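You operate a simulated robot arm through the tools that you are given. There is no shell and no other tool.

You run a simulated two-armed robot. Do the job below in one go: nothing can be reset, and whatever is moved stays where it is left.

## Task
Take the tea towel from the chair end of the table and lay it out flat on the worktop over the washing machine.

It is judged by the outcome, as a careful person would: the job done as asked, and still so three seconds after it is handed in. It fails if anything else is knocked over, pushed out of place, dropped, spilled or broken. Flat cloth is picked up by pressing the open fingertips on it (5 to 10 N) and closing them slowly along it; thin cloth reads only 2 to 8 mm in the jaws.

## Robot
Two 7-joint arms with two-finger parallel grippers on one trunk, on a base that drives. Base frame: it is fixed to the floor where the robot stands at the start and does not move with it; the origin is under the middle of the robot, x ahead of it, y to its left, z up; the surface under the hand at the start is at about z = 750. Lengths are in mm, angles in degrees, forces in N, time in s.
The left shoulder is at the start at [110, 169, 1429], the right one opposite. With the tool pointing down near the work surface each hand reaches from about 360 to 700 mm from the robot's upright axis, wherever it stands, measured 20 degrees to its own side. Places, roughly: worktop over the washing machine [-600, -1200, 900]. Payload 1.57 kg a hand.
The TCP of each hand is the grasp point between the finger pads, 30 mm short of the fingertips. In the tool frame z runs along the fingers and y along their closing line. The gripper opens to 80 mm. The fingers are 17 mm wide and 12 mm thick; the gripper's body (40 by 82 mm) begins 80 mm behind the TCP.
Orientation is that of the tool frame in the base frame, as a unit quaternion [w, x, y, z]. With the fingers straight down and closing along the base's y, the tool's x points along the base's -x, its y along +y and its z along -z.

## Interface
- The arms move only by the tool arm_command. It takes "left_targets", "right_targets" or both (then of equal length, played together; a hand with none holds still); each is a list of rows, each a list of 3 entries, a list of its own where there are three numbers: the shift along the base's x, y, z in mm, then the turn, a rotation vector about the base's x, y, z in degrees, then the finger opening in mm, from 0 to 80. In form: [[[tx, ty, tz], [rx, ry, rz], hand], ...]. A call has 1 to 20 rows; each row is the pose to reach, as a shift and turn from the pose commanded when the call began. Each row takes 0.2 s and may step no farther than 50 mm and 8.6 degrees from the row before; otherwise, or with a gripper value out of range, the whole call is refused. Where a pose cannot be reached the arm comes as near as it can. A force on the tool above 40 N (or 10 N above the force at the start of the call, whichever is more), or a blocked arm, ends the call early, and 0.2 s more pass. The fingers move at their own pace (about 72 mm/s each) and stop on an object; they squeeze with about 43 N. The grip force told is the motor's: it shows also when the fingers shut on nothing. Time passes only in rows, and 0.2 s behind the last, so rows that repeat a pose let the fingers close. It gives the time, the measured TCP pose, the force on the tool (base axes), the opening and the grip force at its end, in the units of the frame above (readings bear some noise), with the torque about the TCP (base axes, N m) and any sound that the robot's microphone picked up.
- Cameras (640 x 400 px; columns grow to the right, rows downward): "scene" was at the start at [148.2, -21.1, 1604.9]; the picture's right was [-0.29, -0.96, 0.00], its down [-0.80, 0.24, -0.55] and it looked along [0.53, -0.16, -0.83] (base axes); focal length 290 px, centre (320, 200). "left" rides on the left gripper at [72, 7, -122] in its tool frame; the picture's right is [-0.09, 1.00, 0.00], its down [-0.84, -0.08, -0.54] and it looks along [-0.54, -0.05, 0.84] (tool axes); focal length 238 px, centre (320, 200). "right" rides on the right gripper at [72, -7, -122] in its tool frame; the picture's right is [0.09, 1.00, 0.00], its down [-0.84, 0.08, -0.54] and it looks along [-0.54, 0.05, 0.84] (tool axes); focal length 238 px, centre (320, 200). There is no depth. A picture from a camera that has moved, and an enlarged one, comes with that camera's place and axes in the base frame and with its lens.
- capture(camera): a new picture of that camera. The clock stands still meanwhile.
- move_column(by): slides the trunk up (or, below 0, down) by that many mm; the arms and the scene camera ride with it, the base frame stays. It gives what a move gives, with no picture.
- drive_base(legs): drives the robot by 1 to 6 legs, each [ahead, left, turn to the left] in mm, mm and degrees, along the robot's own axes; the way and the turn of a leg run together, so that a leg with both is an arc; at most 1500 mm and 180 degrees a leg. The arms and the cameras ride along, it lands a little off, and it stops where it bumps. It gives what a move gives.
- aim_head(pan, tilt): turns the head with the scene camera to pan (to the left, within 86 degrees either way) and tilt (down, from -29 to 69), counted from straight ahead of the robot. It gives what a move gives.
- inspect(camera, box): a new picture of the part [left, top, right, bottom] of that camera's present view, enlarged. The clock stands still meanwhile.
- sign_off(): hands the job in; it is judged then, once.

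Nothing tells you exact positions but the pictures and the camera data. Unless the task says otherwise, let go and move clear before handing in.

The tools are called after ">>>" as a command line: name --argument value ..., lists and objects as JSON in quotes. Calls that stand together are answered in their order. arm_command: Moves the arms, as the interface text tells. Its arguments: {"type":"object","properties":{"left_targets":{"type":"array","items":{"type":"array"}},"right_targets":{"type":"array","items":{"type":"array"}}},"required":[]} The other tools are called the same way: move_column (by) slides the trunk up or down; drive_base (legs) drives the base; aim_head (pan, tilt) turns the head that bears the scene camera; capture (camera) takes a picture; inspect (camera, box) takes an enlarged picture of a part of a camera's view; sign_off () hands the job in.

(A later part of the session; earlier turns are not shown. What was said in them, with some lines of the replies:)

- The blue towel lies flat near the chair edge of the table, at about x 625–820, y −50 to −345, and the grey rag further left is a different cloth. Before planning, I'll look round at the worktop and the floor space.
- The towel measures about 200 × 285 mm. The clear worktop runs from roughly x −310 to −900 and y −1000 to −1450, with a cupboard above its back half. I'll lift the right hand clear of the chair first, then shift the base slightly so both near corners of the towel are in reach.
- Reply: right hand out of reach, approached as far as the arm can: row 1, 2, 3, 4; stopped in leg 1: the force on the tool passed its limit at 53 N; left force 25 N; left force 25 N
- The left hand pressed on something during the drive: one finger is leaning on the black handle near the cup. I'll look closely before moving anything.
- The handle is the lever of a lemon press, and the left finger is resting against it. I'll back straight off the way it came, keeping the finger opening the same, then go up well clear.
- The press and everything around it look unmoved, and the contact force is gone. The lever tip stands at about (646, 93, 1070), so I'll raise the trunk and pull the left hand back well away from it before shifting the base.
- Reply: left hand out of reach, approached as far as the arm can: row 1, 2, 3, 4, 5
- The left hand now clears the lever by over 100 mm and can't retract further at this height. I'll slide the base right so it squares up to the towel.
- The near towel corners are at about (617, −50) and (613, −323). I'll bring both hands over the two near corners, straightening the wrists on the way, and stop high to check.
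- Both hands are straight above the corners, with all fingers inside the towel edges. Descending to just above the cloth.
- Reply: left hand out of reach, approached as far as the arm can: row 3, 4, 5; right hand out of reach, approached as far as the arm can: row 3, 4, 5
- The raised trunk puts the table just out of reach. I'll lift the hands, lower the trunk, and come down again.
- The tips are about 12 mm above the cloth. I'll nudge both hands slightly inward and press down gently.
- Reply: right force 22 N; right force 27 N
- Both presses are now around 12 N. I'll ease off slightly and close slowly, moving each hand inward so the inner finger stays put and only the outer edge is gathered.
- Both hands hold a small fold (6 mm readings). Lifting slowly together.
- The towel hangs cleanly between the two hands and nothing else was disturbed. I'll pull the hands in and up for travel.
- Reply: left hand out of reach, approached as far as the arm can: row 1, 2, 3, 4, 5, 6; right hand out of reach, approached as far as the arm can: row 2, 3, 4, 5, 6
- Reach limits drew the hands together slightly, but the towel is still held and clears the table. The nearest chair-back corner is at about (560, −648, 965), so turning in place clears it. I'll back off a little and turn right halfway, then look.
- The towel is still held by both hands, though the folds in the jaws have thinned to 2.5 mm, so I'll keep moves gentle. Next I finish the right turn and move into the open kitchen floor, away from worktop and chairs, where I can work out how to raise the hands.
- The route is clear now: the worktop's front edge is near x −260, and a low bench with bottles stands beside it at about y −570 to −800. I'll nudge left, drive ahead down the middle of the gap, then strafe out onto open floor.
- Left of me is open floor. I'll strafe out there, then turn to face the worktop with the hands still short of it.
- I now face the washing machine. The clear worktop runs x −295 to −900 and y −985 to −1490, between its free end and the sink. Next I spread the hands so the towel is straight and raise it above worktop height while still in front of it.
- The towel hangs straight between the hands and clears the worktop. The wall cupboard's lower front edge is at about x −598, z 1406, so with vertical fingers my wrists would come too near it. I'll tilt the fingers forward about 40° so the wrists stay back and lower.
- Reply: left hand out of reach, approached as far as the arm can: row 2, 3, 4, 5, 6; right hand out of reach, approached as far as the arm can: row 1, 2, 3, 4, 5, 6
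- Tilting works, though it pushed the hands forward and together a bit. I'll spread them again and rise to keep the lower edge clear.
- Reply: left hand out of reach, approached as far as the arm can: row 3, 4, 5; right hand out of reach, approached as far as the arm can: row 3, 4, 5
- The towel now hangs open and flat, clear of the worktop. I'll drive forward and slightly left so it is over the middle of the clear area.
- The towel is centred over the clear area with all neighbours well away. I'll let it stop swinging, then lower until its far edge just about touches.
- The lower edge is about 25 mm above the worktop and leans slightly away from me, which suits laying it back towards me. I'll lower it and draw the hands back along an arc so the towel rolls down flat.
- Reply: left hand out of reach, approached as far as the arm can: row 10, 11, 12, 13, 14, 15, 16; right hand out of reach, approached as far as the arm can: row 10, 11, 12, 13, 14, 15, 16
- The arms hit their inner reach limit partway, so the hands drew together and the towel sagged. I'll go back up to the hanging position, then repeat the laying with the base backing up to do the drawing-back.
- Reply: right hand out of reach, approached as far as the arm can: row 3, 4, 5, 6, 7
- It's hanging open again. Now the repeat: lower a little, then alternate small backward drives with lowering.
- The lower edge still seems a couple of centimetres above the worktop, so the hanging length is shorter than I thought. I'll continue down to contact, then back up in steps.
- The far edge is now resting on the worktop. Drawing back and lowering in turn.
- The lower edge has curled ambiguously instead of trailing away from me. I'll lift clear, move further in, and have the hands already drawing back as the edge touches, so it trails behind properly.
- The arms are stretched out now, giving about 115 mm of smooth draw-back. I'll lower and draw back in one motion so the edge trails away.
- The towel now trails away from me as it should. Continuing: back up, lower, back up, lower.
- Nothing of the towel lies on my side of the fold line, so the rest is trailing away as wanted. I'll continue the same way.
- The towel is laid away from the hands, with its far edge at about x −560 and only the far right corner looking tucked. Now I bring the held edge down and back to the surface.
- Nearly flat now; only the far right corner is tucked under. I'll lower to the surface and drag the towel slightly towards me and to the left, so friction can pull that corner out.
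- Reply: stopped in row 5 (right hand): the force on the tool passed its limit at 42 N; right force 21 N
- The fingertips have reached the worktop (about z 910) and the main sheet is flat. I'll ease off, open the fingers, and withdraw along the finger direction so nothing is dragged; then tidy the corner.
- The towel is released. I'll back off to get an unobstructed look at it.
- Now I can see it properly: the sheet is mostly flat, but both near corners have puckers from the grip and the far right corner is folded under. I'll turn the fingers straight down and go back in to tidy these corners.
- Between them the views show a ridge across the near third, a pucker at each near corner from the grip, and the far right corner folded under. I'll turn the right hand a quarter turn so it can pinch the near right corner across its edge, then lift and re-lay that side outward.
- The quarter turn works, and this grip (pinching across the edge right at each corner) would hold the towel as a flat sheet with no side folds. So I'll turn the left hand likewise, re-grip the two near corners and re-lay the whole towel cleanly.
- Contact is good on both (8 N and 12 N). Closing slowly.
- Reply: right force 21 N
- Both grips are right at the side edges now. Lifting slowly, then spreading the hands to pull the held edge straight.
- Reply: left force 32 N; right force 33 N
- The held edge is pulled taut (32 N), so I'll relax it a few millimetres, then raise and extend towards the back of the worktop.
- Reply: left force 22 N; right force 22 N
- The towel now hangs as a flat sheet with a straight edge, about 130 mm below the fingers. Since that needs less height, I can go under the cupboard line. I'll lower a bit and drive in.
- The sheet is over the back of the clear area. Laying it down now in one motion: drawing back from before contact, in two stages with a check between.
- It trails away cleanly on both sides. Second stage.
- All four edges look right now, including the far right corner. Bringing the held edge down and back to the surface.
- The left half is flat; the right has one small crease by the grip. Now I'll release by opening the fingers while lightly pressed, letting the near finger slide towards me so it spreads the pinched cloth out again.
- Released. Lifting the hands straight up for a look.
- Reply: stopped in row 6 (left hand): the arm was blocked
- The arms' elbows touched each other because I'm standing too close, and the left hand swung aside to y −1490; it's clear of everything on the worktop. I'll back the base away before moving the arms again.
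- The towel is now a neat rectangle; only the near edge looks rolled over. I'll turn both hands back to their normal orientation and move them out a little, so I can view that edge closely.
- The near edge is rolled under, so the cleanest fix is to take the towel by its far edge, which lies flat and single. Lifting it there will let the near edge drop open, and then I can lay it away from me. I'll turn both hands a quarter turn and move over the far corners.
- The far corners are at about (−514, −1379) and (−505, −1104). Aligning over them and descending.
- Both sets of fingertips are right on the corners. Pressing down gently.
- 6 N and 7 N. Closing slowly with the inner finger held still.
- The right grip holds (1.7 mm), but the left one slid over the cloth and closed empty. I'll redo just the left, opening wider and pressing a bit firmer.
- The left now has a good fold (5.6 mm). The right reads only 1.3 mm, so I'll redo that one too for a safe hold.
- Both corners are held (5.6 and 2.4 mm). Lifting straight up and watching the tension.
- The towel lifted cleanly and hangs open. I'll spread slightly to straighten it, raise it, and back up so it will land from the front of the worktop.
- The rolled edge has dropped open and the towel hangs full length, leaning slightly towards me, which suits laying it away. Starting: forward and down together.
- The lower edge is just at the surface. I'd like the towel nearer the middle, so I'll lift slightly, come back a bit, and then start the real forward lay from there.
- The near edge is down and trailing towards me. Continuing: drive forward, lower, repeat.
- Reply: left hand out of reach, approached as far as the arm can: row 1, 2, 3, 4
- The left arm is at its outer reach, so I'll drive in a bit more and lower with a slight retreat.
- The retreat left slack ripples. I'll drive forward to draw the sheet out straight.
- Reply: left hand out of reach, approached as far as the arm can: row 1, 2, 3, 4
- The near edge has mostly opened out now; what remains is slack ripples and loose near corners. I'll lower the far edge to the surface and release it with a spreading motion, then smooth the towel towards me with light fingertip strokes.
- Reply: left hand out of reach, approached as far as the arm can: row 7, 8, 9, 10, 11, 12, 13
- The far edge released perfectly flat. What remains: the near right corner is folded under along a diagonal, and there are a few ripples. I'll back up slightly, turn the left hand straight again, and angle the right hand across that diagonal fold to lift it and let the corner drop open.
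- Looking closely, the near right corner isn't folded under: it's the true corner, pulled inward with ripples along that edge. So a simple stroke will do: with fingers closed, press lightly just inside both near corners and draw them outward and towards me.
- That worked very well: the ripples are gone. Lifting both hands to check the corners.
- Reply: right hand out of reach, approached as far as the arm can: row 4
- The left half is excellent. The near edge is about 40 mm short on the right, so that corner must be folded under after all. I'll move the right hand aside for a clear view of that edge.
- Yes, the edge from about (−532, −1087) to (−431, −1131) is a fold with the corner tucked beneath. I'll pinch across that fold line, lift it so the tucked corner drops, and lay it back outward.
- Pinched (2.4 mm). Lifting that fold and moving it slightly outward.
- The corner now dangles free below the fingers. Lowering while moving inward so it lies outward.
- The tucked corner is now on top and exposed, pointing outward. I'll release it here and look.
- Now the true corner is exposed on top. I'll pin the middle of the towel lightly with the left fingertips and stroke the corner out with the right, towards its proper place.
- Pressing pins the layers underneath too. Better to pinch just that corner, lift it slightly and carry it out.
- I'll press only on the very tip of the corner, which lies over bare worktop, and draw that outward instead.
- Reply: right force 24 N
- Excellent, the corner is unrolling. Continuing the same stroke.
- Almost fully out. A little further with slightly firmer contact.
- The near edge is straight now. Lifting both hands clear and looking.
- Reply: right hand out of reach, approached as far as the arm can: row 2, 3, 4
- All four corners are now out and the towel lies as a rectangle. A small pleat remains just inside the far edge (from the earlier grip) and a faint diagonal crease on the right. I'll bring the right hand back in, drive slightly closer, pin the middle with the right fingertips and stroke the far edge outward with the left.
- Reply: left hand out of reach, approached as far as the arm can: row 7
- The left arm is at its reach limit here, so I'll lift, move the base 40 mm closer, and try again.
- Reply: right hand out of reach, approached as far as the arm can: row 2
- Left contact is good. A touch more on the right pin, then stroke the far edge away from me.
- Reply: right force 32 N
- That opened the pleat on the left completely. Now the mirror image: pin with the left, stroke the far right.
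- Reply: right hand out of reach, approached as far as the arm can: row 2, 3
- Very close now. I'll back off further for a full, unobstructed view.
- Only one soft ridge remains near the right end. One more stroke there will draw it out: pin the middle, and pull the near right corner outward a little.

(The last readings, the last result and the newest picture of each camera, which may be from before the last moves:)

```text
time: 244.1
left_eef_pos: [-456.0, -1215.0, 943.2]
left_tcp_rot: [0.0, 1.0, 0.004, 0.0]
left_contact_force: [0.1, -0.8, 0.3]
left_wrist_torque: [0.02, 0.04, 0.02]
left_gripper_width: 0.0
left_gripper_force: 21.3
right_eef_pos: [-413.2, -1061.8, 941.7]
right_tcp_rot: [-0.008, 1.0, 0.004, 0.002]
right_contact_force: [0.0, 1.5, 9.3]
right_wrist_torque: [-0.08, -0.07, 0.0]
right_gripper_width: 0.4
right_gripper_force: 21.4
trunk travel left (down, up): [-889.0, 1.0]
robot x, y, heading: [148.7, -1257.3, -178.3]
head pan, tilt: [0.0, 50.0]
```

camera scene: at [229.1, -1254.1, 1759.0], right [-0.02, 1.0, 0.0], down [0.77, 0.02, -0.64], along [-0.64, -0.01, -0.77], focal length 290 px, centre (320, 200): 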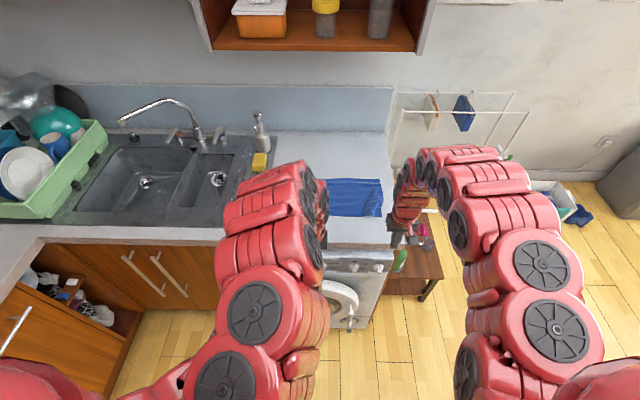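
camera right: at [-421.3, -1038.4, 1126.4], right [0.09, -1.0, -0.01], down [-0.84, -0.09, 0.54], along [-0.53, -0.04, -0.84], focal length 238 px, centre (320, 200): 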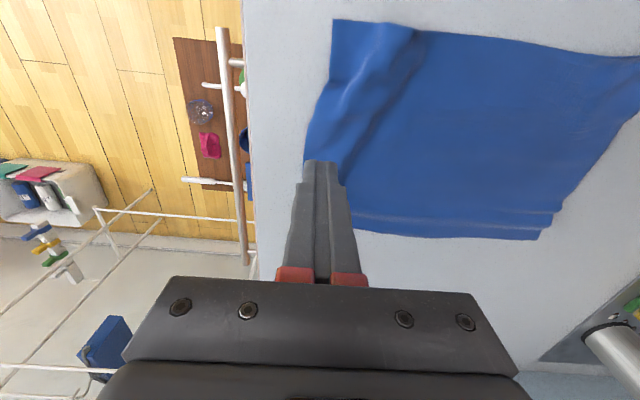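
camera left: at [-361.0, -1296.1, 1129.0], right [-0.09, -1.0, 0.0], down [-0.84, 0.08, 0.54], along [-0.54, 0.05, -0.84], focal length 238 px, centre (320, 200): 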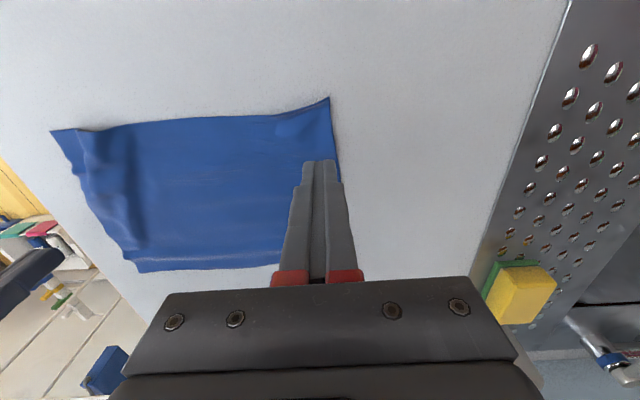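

>>> arm_command --left_targets '[[[0, 0, -0.7], [0, 0, 0], 0], [[0, 0, -1.1], [0, 0, 0], 0], [[0, 0, -1.1], [0, 0, 0], 0], [[0, 0, -1.1], [0, 0, 0], 0], [[0, 0, -1.1], [0, 0, 0], 0], [[0, 0, -1.1], [0, 0, 0], 0], [[0, 0, -1.1], [0, 0, 0], 0], [[0, 0, -1.1], [0, 0, 0], 0], [[0, 0, -1.1], [0, 0, 0], 0], [[0, 0, -1.1], [0, 0, 0], 0]]' --right_targets '[[[0, 0, 0], [0, 0, 0], 0], [[0, 0, 0], [0, 0, 0], 0], [[0.5, 2, 0], [0, 0, 0], 0], [[1, 4.5, 0], [0, 0, 0], 0], [[1.5, 7, 0], [0, 0, 0], 0], [[2, 9.5, 0], [0, 0, 0], 0], [[2, 12, 0], [0, 0, 0], 0], [[2, 14.5, 0], [0, 0, 0], 0], [[2, 17, 0], [0, 0, 0], 0], [[2, 19, 0], [0, 0, 0], 0]]'

>>> inspect --camera "right" --box '[200, 50, 520, 250]'

>>> inspect --camera "left" --box '[0, 50, 400, 300]'

```text
time: 246.3
left_eef_pos: [-454.9, -1214.1, 941.6]
left_tcp_rot: [0.0, 1.0, 0.004, 0.0]
left_contact_force: [-0.3, 1.7, 5.9]
left_wrist_torque: [0.06, 0.0, 0.02]
left_gripper_width: 0.1
left_gripper_force: 21.5
right_eef_pos: [-410.1, -1043.8, 941.2]
right_tcp_rot: [-0.008, 1.0, 0.005, 0.003]
right_contact_force: [-0.7, -2.6, 11.0]
right_wrist_torque: [-0.13, 0.0, -0.01]
right_gripper_width: 0.0
right_gripper_force: 21.6
trunk travel left (down, up): [-889.0, 1.0]
robot x, y, heading: [147.2, -1254.5, -178.3]
head pan, tilt: [0.0, 50.0]
```

```text
2.00 times, centred on (360, 150) of right
camera zoom: at [-337.9, -1038.7, 1063.0], right [0.1, -0.99, -0.01], down [-0.84, -0.09, 0.54], along [-0.54, -0.04, -0.84], focal length 477 px, centre (240, 300)
```

zoom: 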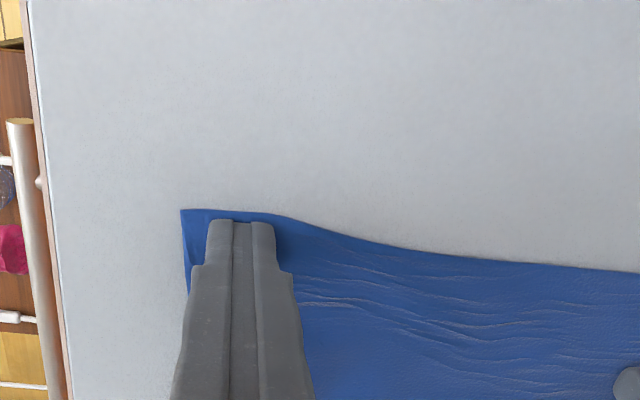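

```text
1.60 times, centred on (200, 175) of left
camera zoom: at [-383.2, -1221.5, 1062.9], right [-0.08, -1.0, 0.0], down [-0.84, 0.07, 0.54], along [-0.54, 0.05, -0.84], focal length 381 px, centre (512, 240)
```

zoom: 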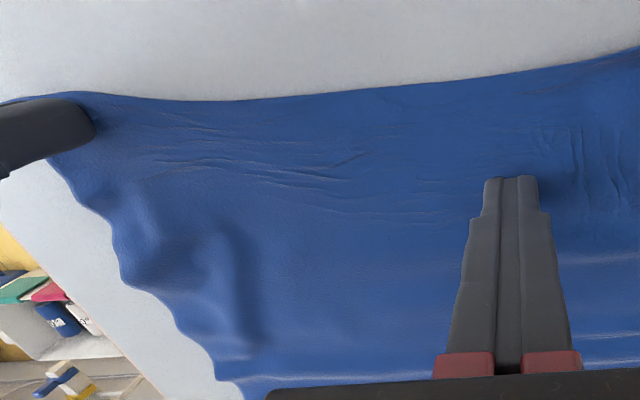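

The near ridge is gone. One more stroke at the middle of the right edge for the last soft bump.

>>> arm_command --right_targets '[[[0, 0, 8], [0, 0, 0], 0], [[-10, 0, 18], [0, 0, 0], 0], [[-35, -3, 18], [0, 0, 0], 0], [[-60, -6, 18], [0, 0, 0], 0], [[-80, -8, 16], [0, 0, 0], 0], [[-80, -8, 6], [0, 0, 0], 0], [[-80, -8, 2], [0, 0, 0], 0], [[-80, -8, 0.3], [0, 0, 0], 0], [[-80, -8, 0.3], [0, 0, 0], 0]]'

>>> inspect --camera "right" --box '[200, 50, 520, 250]'

```text
time: 248.3
left_eef_pos: [-455.1, -1214.5, 941.4]
left_tcp_rot: [0.0, 1.0, 0.004, 0.0]
left_contact_force: [0.9, -2.1, 12.0]
left_wrist_torque: [-0.06, -0.04, -0.01]
left_gripper_width: 0.0
left_gripper_force: 21.5
right_eef_pos: [-489.8, -1049.7, 940.9]
right_tcp_rot: [-0.008, 1.0, 0.005, 0.002]
right_contact_force: [0.1, 0.3, 0.4]
right_wrist_torque: [0.04, 0.04, 0.02]
right_gripper_width: 0.0
right_gripper_force: 21.5
trunk travel left (down, up): [-889.0, 1.0]
robot x, y, heading: [149.2, -1254.5, -178.4]
head pan, tilt: [0.0, 50.0]
```

```text
2.00 times, centred on (360, 150) of right
camera zoom: at [-418.0, -1046.0, 1063.1], right [0.1, -0.99, -0.01], down [-0.84, -0.09, 0.54], along [-0.54, -0.04, -0.84], focal length 477 px, centre (240, 300)
```

zoom: 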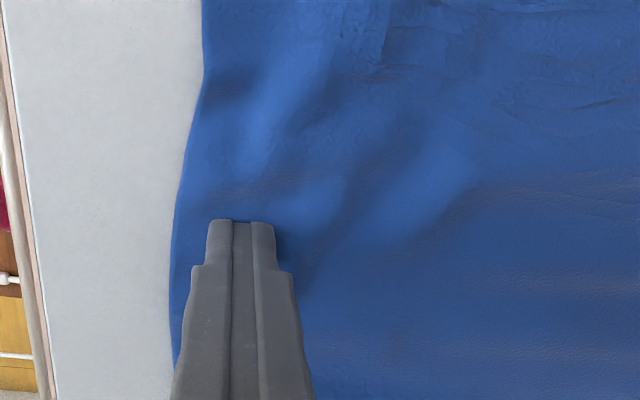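

>>> arm_command --right_targets '[[[0, 0, -0.8], [0, 0, 0], 0], [[0, 0, -1.1], [0, 0, 0], 0], [[0, 0, -1.1], [0, 0, 0], 0], [[0, 2, -1.1], [0, 0, 0], 0], [[0, 4, -1.1], [0, 0, 0], 0], [[0, 6, -1.1], [0, 0, 0], 0], [[0, 8, -1.1], [0, 0, 0], 0], [[0, 10, -1.1], [0, 0, 0], 0], [[0, 12, -1.1], [0, 0, 0], 0], [[0, 14, -1.1], [0, 0, 0], 0]]'

>>> inspect --camera "right" --box '[200, 50, 520, 250]'

```text
time: 250.5
left_eef_pos: [-454.6, -1215.5, 940.9]
left_tcp_rot: [0.001, 1.0, 0.004, -0.001]
left_contact_force: [0.0, 2.1, 1.1]
left_wrist_torque: [0.02, 0.0, 0.02]
left_gripper_width: 0.2
left_gripper_force: 21.8
right_eef_pos: [-490.5, -1035.1, 941.0]
right_tcp_rot: [-0.008, 1.0, 0.004, 0.002]
right_contact_force: [-0.5, -5.0, 15.6]
right_wrist_torque: [-0.23, 0.1, -0.01]
right_gripper_width: 0.0
right_gripper_force: 21.4
trunk travel left (down, up): [-889.0, 1.0]
robot x, y, heading: [146.6, -1254.9, -177.8]
head pan, tilt: [0.0, 50.0]
```

```text
2.00 times, centred on (360, 150) of right
camera zoom: at [-418.0, -1032.5, 1062.8], right [0.1, -0.99, -0.02], down [-0.84, -0.09, 0.54], along [-0.54, -0.04, -0.84], focal length 477 px, centre (240, 300)
```

zoom: 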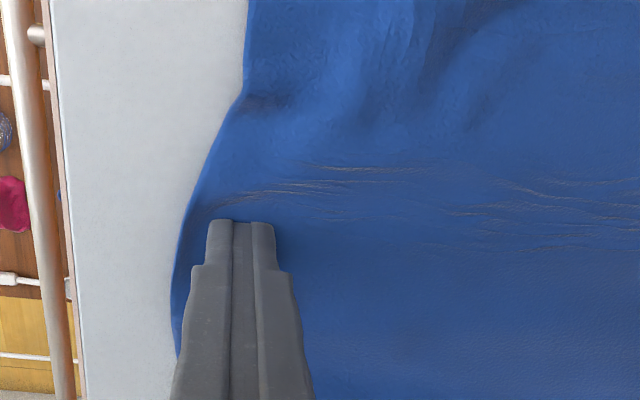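

Flat there now. I'll repeat a short stroke at the near right so that part lines up too.

>>> arm_command --right_targets '[[[0, 0, 8], [0, 0, 0], 0], [[10, 0, 18], [0, 0, 0], 0], [[35, -6, 18], [0, 0, 0], 0], [[58, -12, 18], [0, 0, 0], 0], [[76, -16, 16], [0, 0, 0], 0], [[76, -16, 6], [0, 0, 0], 0], [[76, -16, 2], [0, 0, 0], 0], [[76, -16, 0.5], [0, 0, 0], 0], [[76, -16, 0.2], [0, 0, 0], 0]]'

>>> inspect --camera "right" --box '[200, 50, 520, 250]'

```text
time: 252.5
left_eef_pos: [-454.5, -1214.8, 940.9]
left_tcp_rot: [0.0, 1.0, 0.003, -0.001]
left_contact_force: [-0.7, -0.7, 6.3]
left_wrist_torque: [-0.04, 0.04, 0.01]
left_gripper_width: 0.0
left_gripper_force: 21.5
right_eef_pos: [-414.8, -1052.3, 940.4]
right_tcp_rot: [-0.008, 1.0, 0.005, 0.001]
right_contact_force: [2.8, -1.6, 11.5]
right_wrist_torque: [-0.02, -0.12, 0.0]
right_gripper_width: 0.0
right_gripper_force: 21.5
trunk travel left (down, up): [-889.0, 1.0]
robot x, y, heading: [151.8, -1255.3, -178.4]
head pan, tilt: [0.0, 50.0]
```

```text
2.00 times, centred on (360, 150) of right
camera zoom: at [-341.5, -1048.1, 1063.0], right [0.1, -0.99, -0.02], down [-0.84, -0.09, 0.54], along [-0.54, -0.04, -0.84], focal length 477 px, centre (240, 300)
```

zoom: 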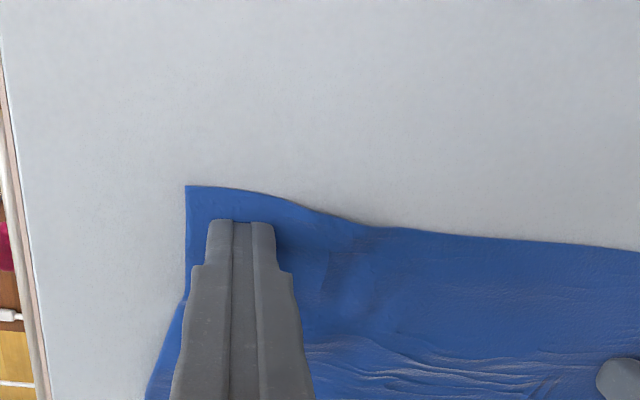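

>>> arm_command --right_targets '[[[0, 2, 0], [0, 0, 0], 0], [[0, 4, 0], [0, 0, 0], 0], [[0, 6, 0], [0, 0, 0], 0], [[0, 8, 0], [0, 0, 0], 0], [[0, 10, 0], [0, 0, 0], 0], [[0, 12, 0], [0, 0, 0], 0], [[0, 14, 0], [0, 0, 0], 0], [[0, 14, 8], [0, 0, 0], 0], [[0, 14, 25], [0, 0, 0], 0], [[-15, 14, 45], [0, 0, 0], 0], [[-35, 16, 60], [0, 0, 0], 0], [[-60, 18, 66], [0, 0, 0], 0]]' --left_targets '[[[0, 0, 0], [0, 0, 0], 0], [[0, 0, 0], [0, 0, 0], 0], [[0, 0, 0], [0, 0, 0], 0], [[0, 0, 0], [0, 0, 0], 0], [[0, 0, 0], [0, 0, 0], 0], [[0, 0, 0], [0, 0, 0], 0], [[0, 0, 0], [0, 0, 0], 0], [[0, 0, 8], [0, 0, 0], 0], [[0, 0, 25], [0, 0, 0], 0], [[-5, -20, 45], [0, 0, 0], 0], [[-10, -50, 60], [0, 0, 0], 0], [[-15, -90, 66], [0, 0, 0], 0]]'

>>> capture --camera "right"

>>> inspect --camera "scene" --box '[270, 185, 410, 285]'

>>> capture --camera "left"

```text
time: 255.1
left_eef_pos: [-472.3, -1306.0, 1007.5]
left_tcp_rot: [0.0, 1.0, 0.003, -0.001]
left_contact_force: [-1.1, -0.8, 0.0]
left_wrist_torque: [-0.02, 0.01, -0.01]
left_gripper_width: 0.1
left_gripper_force: 21.1
right_eef_pos: [-475.0, -1035.2, 1007.5]
right_tcp_rot: [-0.007, 1.0, 0.005, 0.004]
right_contact_force: [-0.3, 0.5, -0.5]
right_wrist_torque: [-0.01, 0.02, 0.02]
right_gripper_width: 0.1
right_gripper_force: 21.3
trunk travel left (down, up): [-889.0, 1.0]
robot x, y, heading: [151.6, -1258.7, -178.5]
head pan, tilt: [0.0, 50.0]
```

```text
taken
camera right: at [-403.0, -1031.5, 1128.4], right [0.1, -0.99, -0.02], down [-0.84, -0.09, 0.53], along [-0.53, -0.04, -0.85], focal length 238 px, centre (320, 200)
```

right: 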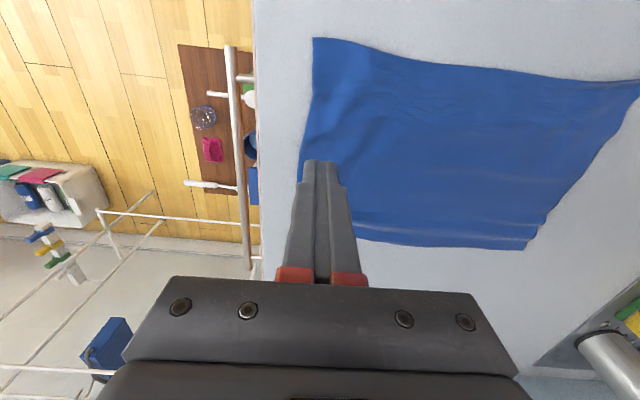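

```text
4.00 times, centred on (340, 235) of scene
camera zoom: at [-7.3, -1263.4, 1759.1], right [-0.03, 1.0, 0.0], down [0.77, 0.02, -0.64], along [-0.64, -0.02, -0.77], focal length 1161 px, centre (240, 60)
```

zoom: 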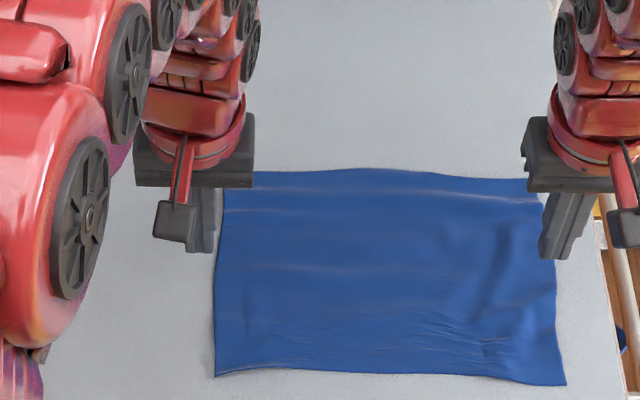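

```text
taken
camera left: at [-400.5, -1313.1, 1128.1], right [-0.09, -1.0, 0.0], down [-0.84, 0.07, 0.54], along [-0.54, 0.05, -0.84], focal length 238 px, centre (320, 200)
```

left: 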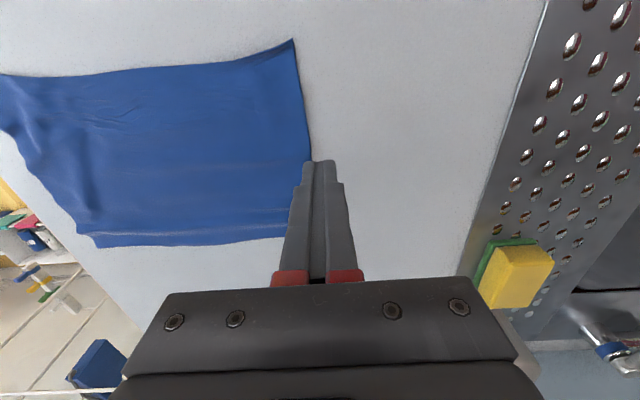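

The towel is now flat, all four corners out, well inside the worktop and clear of the sink. I'll back the hands away and take a last look.

>>> drive_base --legs '[[-380, 0, 0]]'

>>> capture --camera "scene"

>>> inspect --camera "scene" --box '[270, 130, 410, 220]'

```text
time: 257.5
left_eef_pos: [-94.9, -1291.6, 1005.2]
left_tcp_rot: [0.0, 1.0, 0.001, 0.0]
left_contact_force: [0.3, -0.1, 0.5]
left_wrist_torque: [0.02, 0.0, 0.02]
left_gripper_width: 0.1
left_gripper_force: 21.0
right_eef_pos: [-95.4, -1020.7, 1005.2]
right_tcp_rot: [-0.007, 1.0, 0.001, 0.003]
right_contact_force: [0.7, -0.3, 0.0]
right_wrist_torque: [0.02, 0.01, 0.01]
right_gripper_width: 0.0
right_gripper_force: 21.2
trunk travel left (down, up): [-889.0, 1.0]
robot x, y, heading: [531.3, -1245.5, -179.0]
head pan, tilt: [0.0, 50.0]
```

```text
taken
camera scene: at [370.0, -1250.6, 1759.0], right [-0.02, 1.0, 0.0], down [0.77, 0.02, -0.64], along [-0.64, -0.01, -0.77], focal length 290 px, centre (320, 200)
```

scene: 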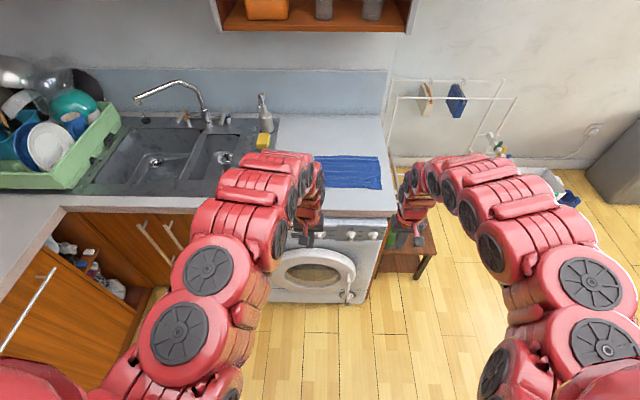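

```text
4.44 times, centred on (340, 175) of scene
camera zoom: at [370.0, -1250.6, 1759.0], right [-0.02, 1.0, 0.0], down [0.77, 0.02, -0.64], along [-0.64, -0.01, -0.77], focal length 1290 px, centre (231, 311)
```

zoom: 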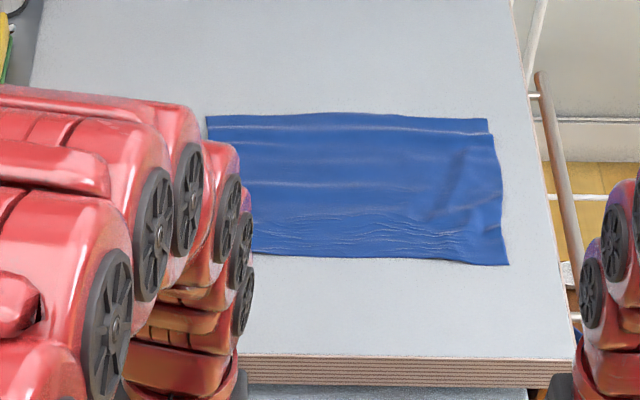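

The blue tea towel is lying flat on the worktop over the washing machine, fully on the surface and clear of the sink. Both hands are empty and well away, so I'm handing the job in.

>>> sign_off

```text
The job is handed in.
```

The blue tea towel is off the table and laid out flat on the worktop over the washing machine. All four corners are out, it lies fully on the surface clear of the sink, and both hands are empty and clear. Only light creases and a soft ridge near the right end remain.

- **Lemon press:** while moving the base at the start, my left hand pressed against the press's lever with about 53 N before it stopped. I backed straight off. In the pictures the press and the things around it had not moved, but I did not go back to the table to check again at the end.
- **Arms touching:** at the worktop the two arms briefly touched each other and the left hand swung aside over the draining board. Nothing there was hit.
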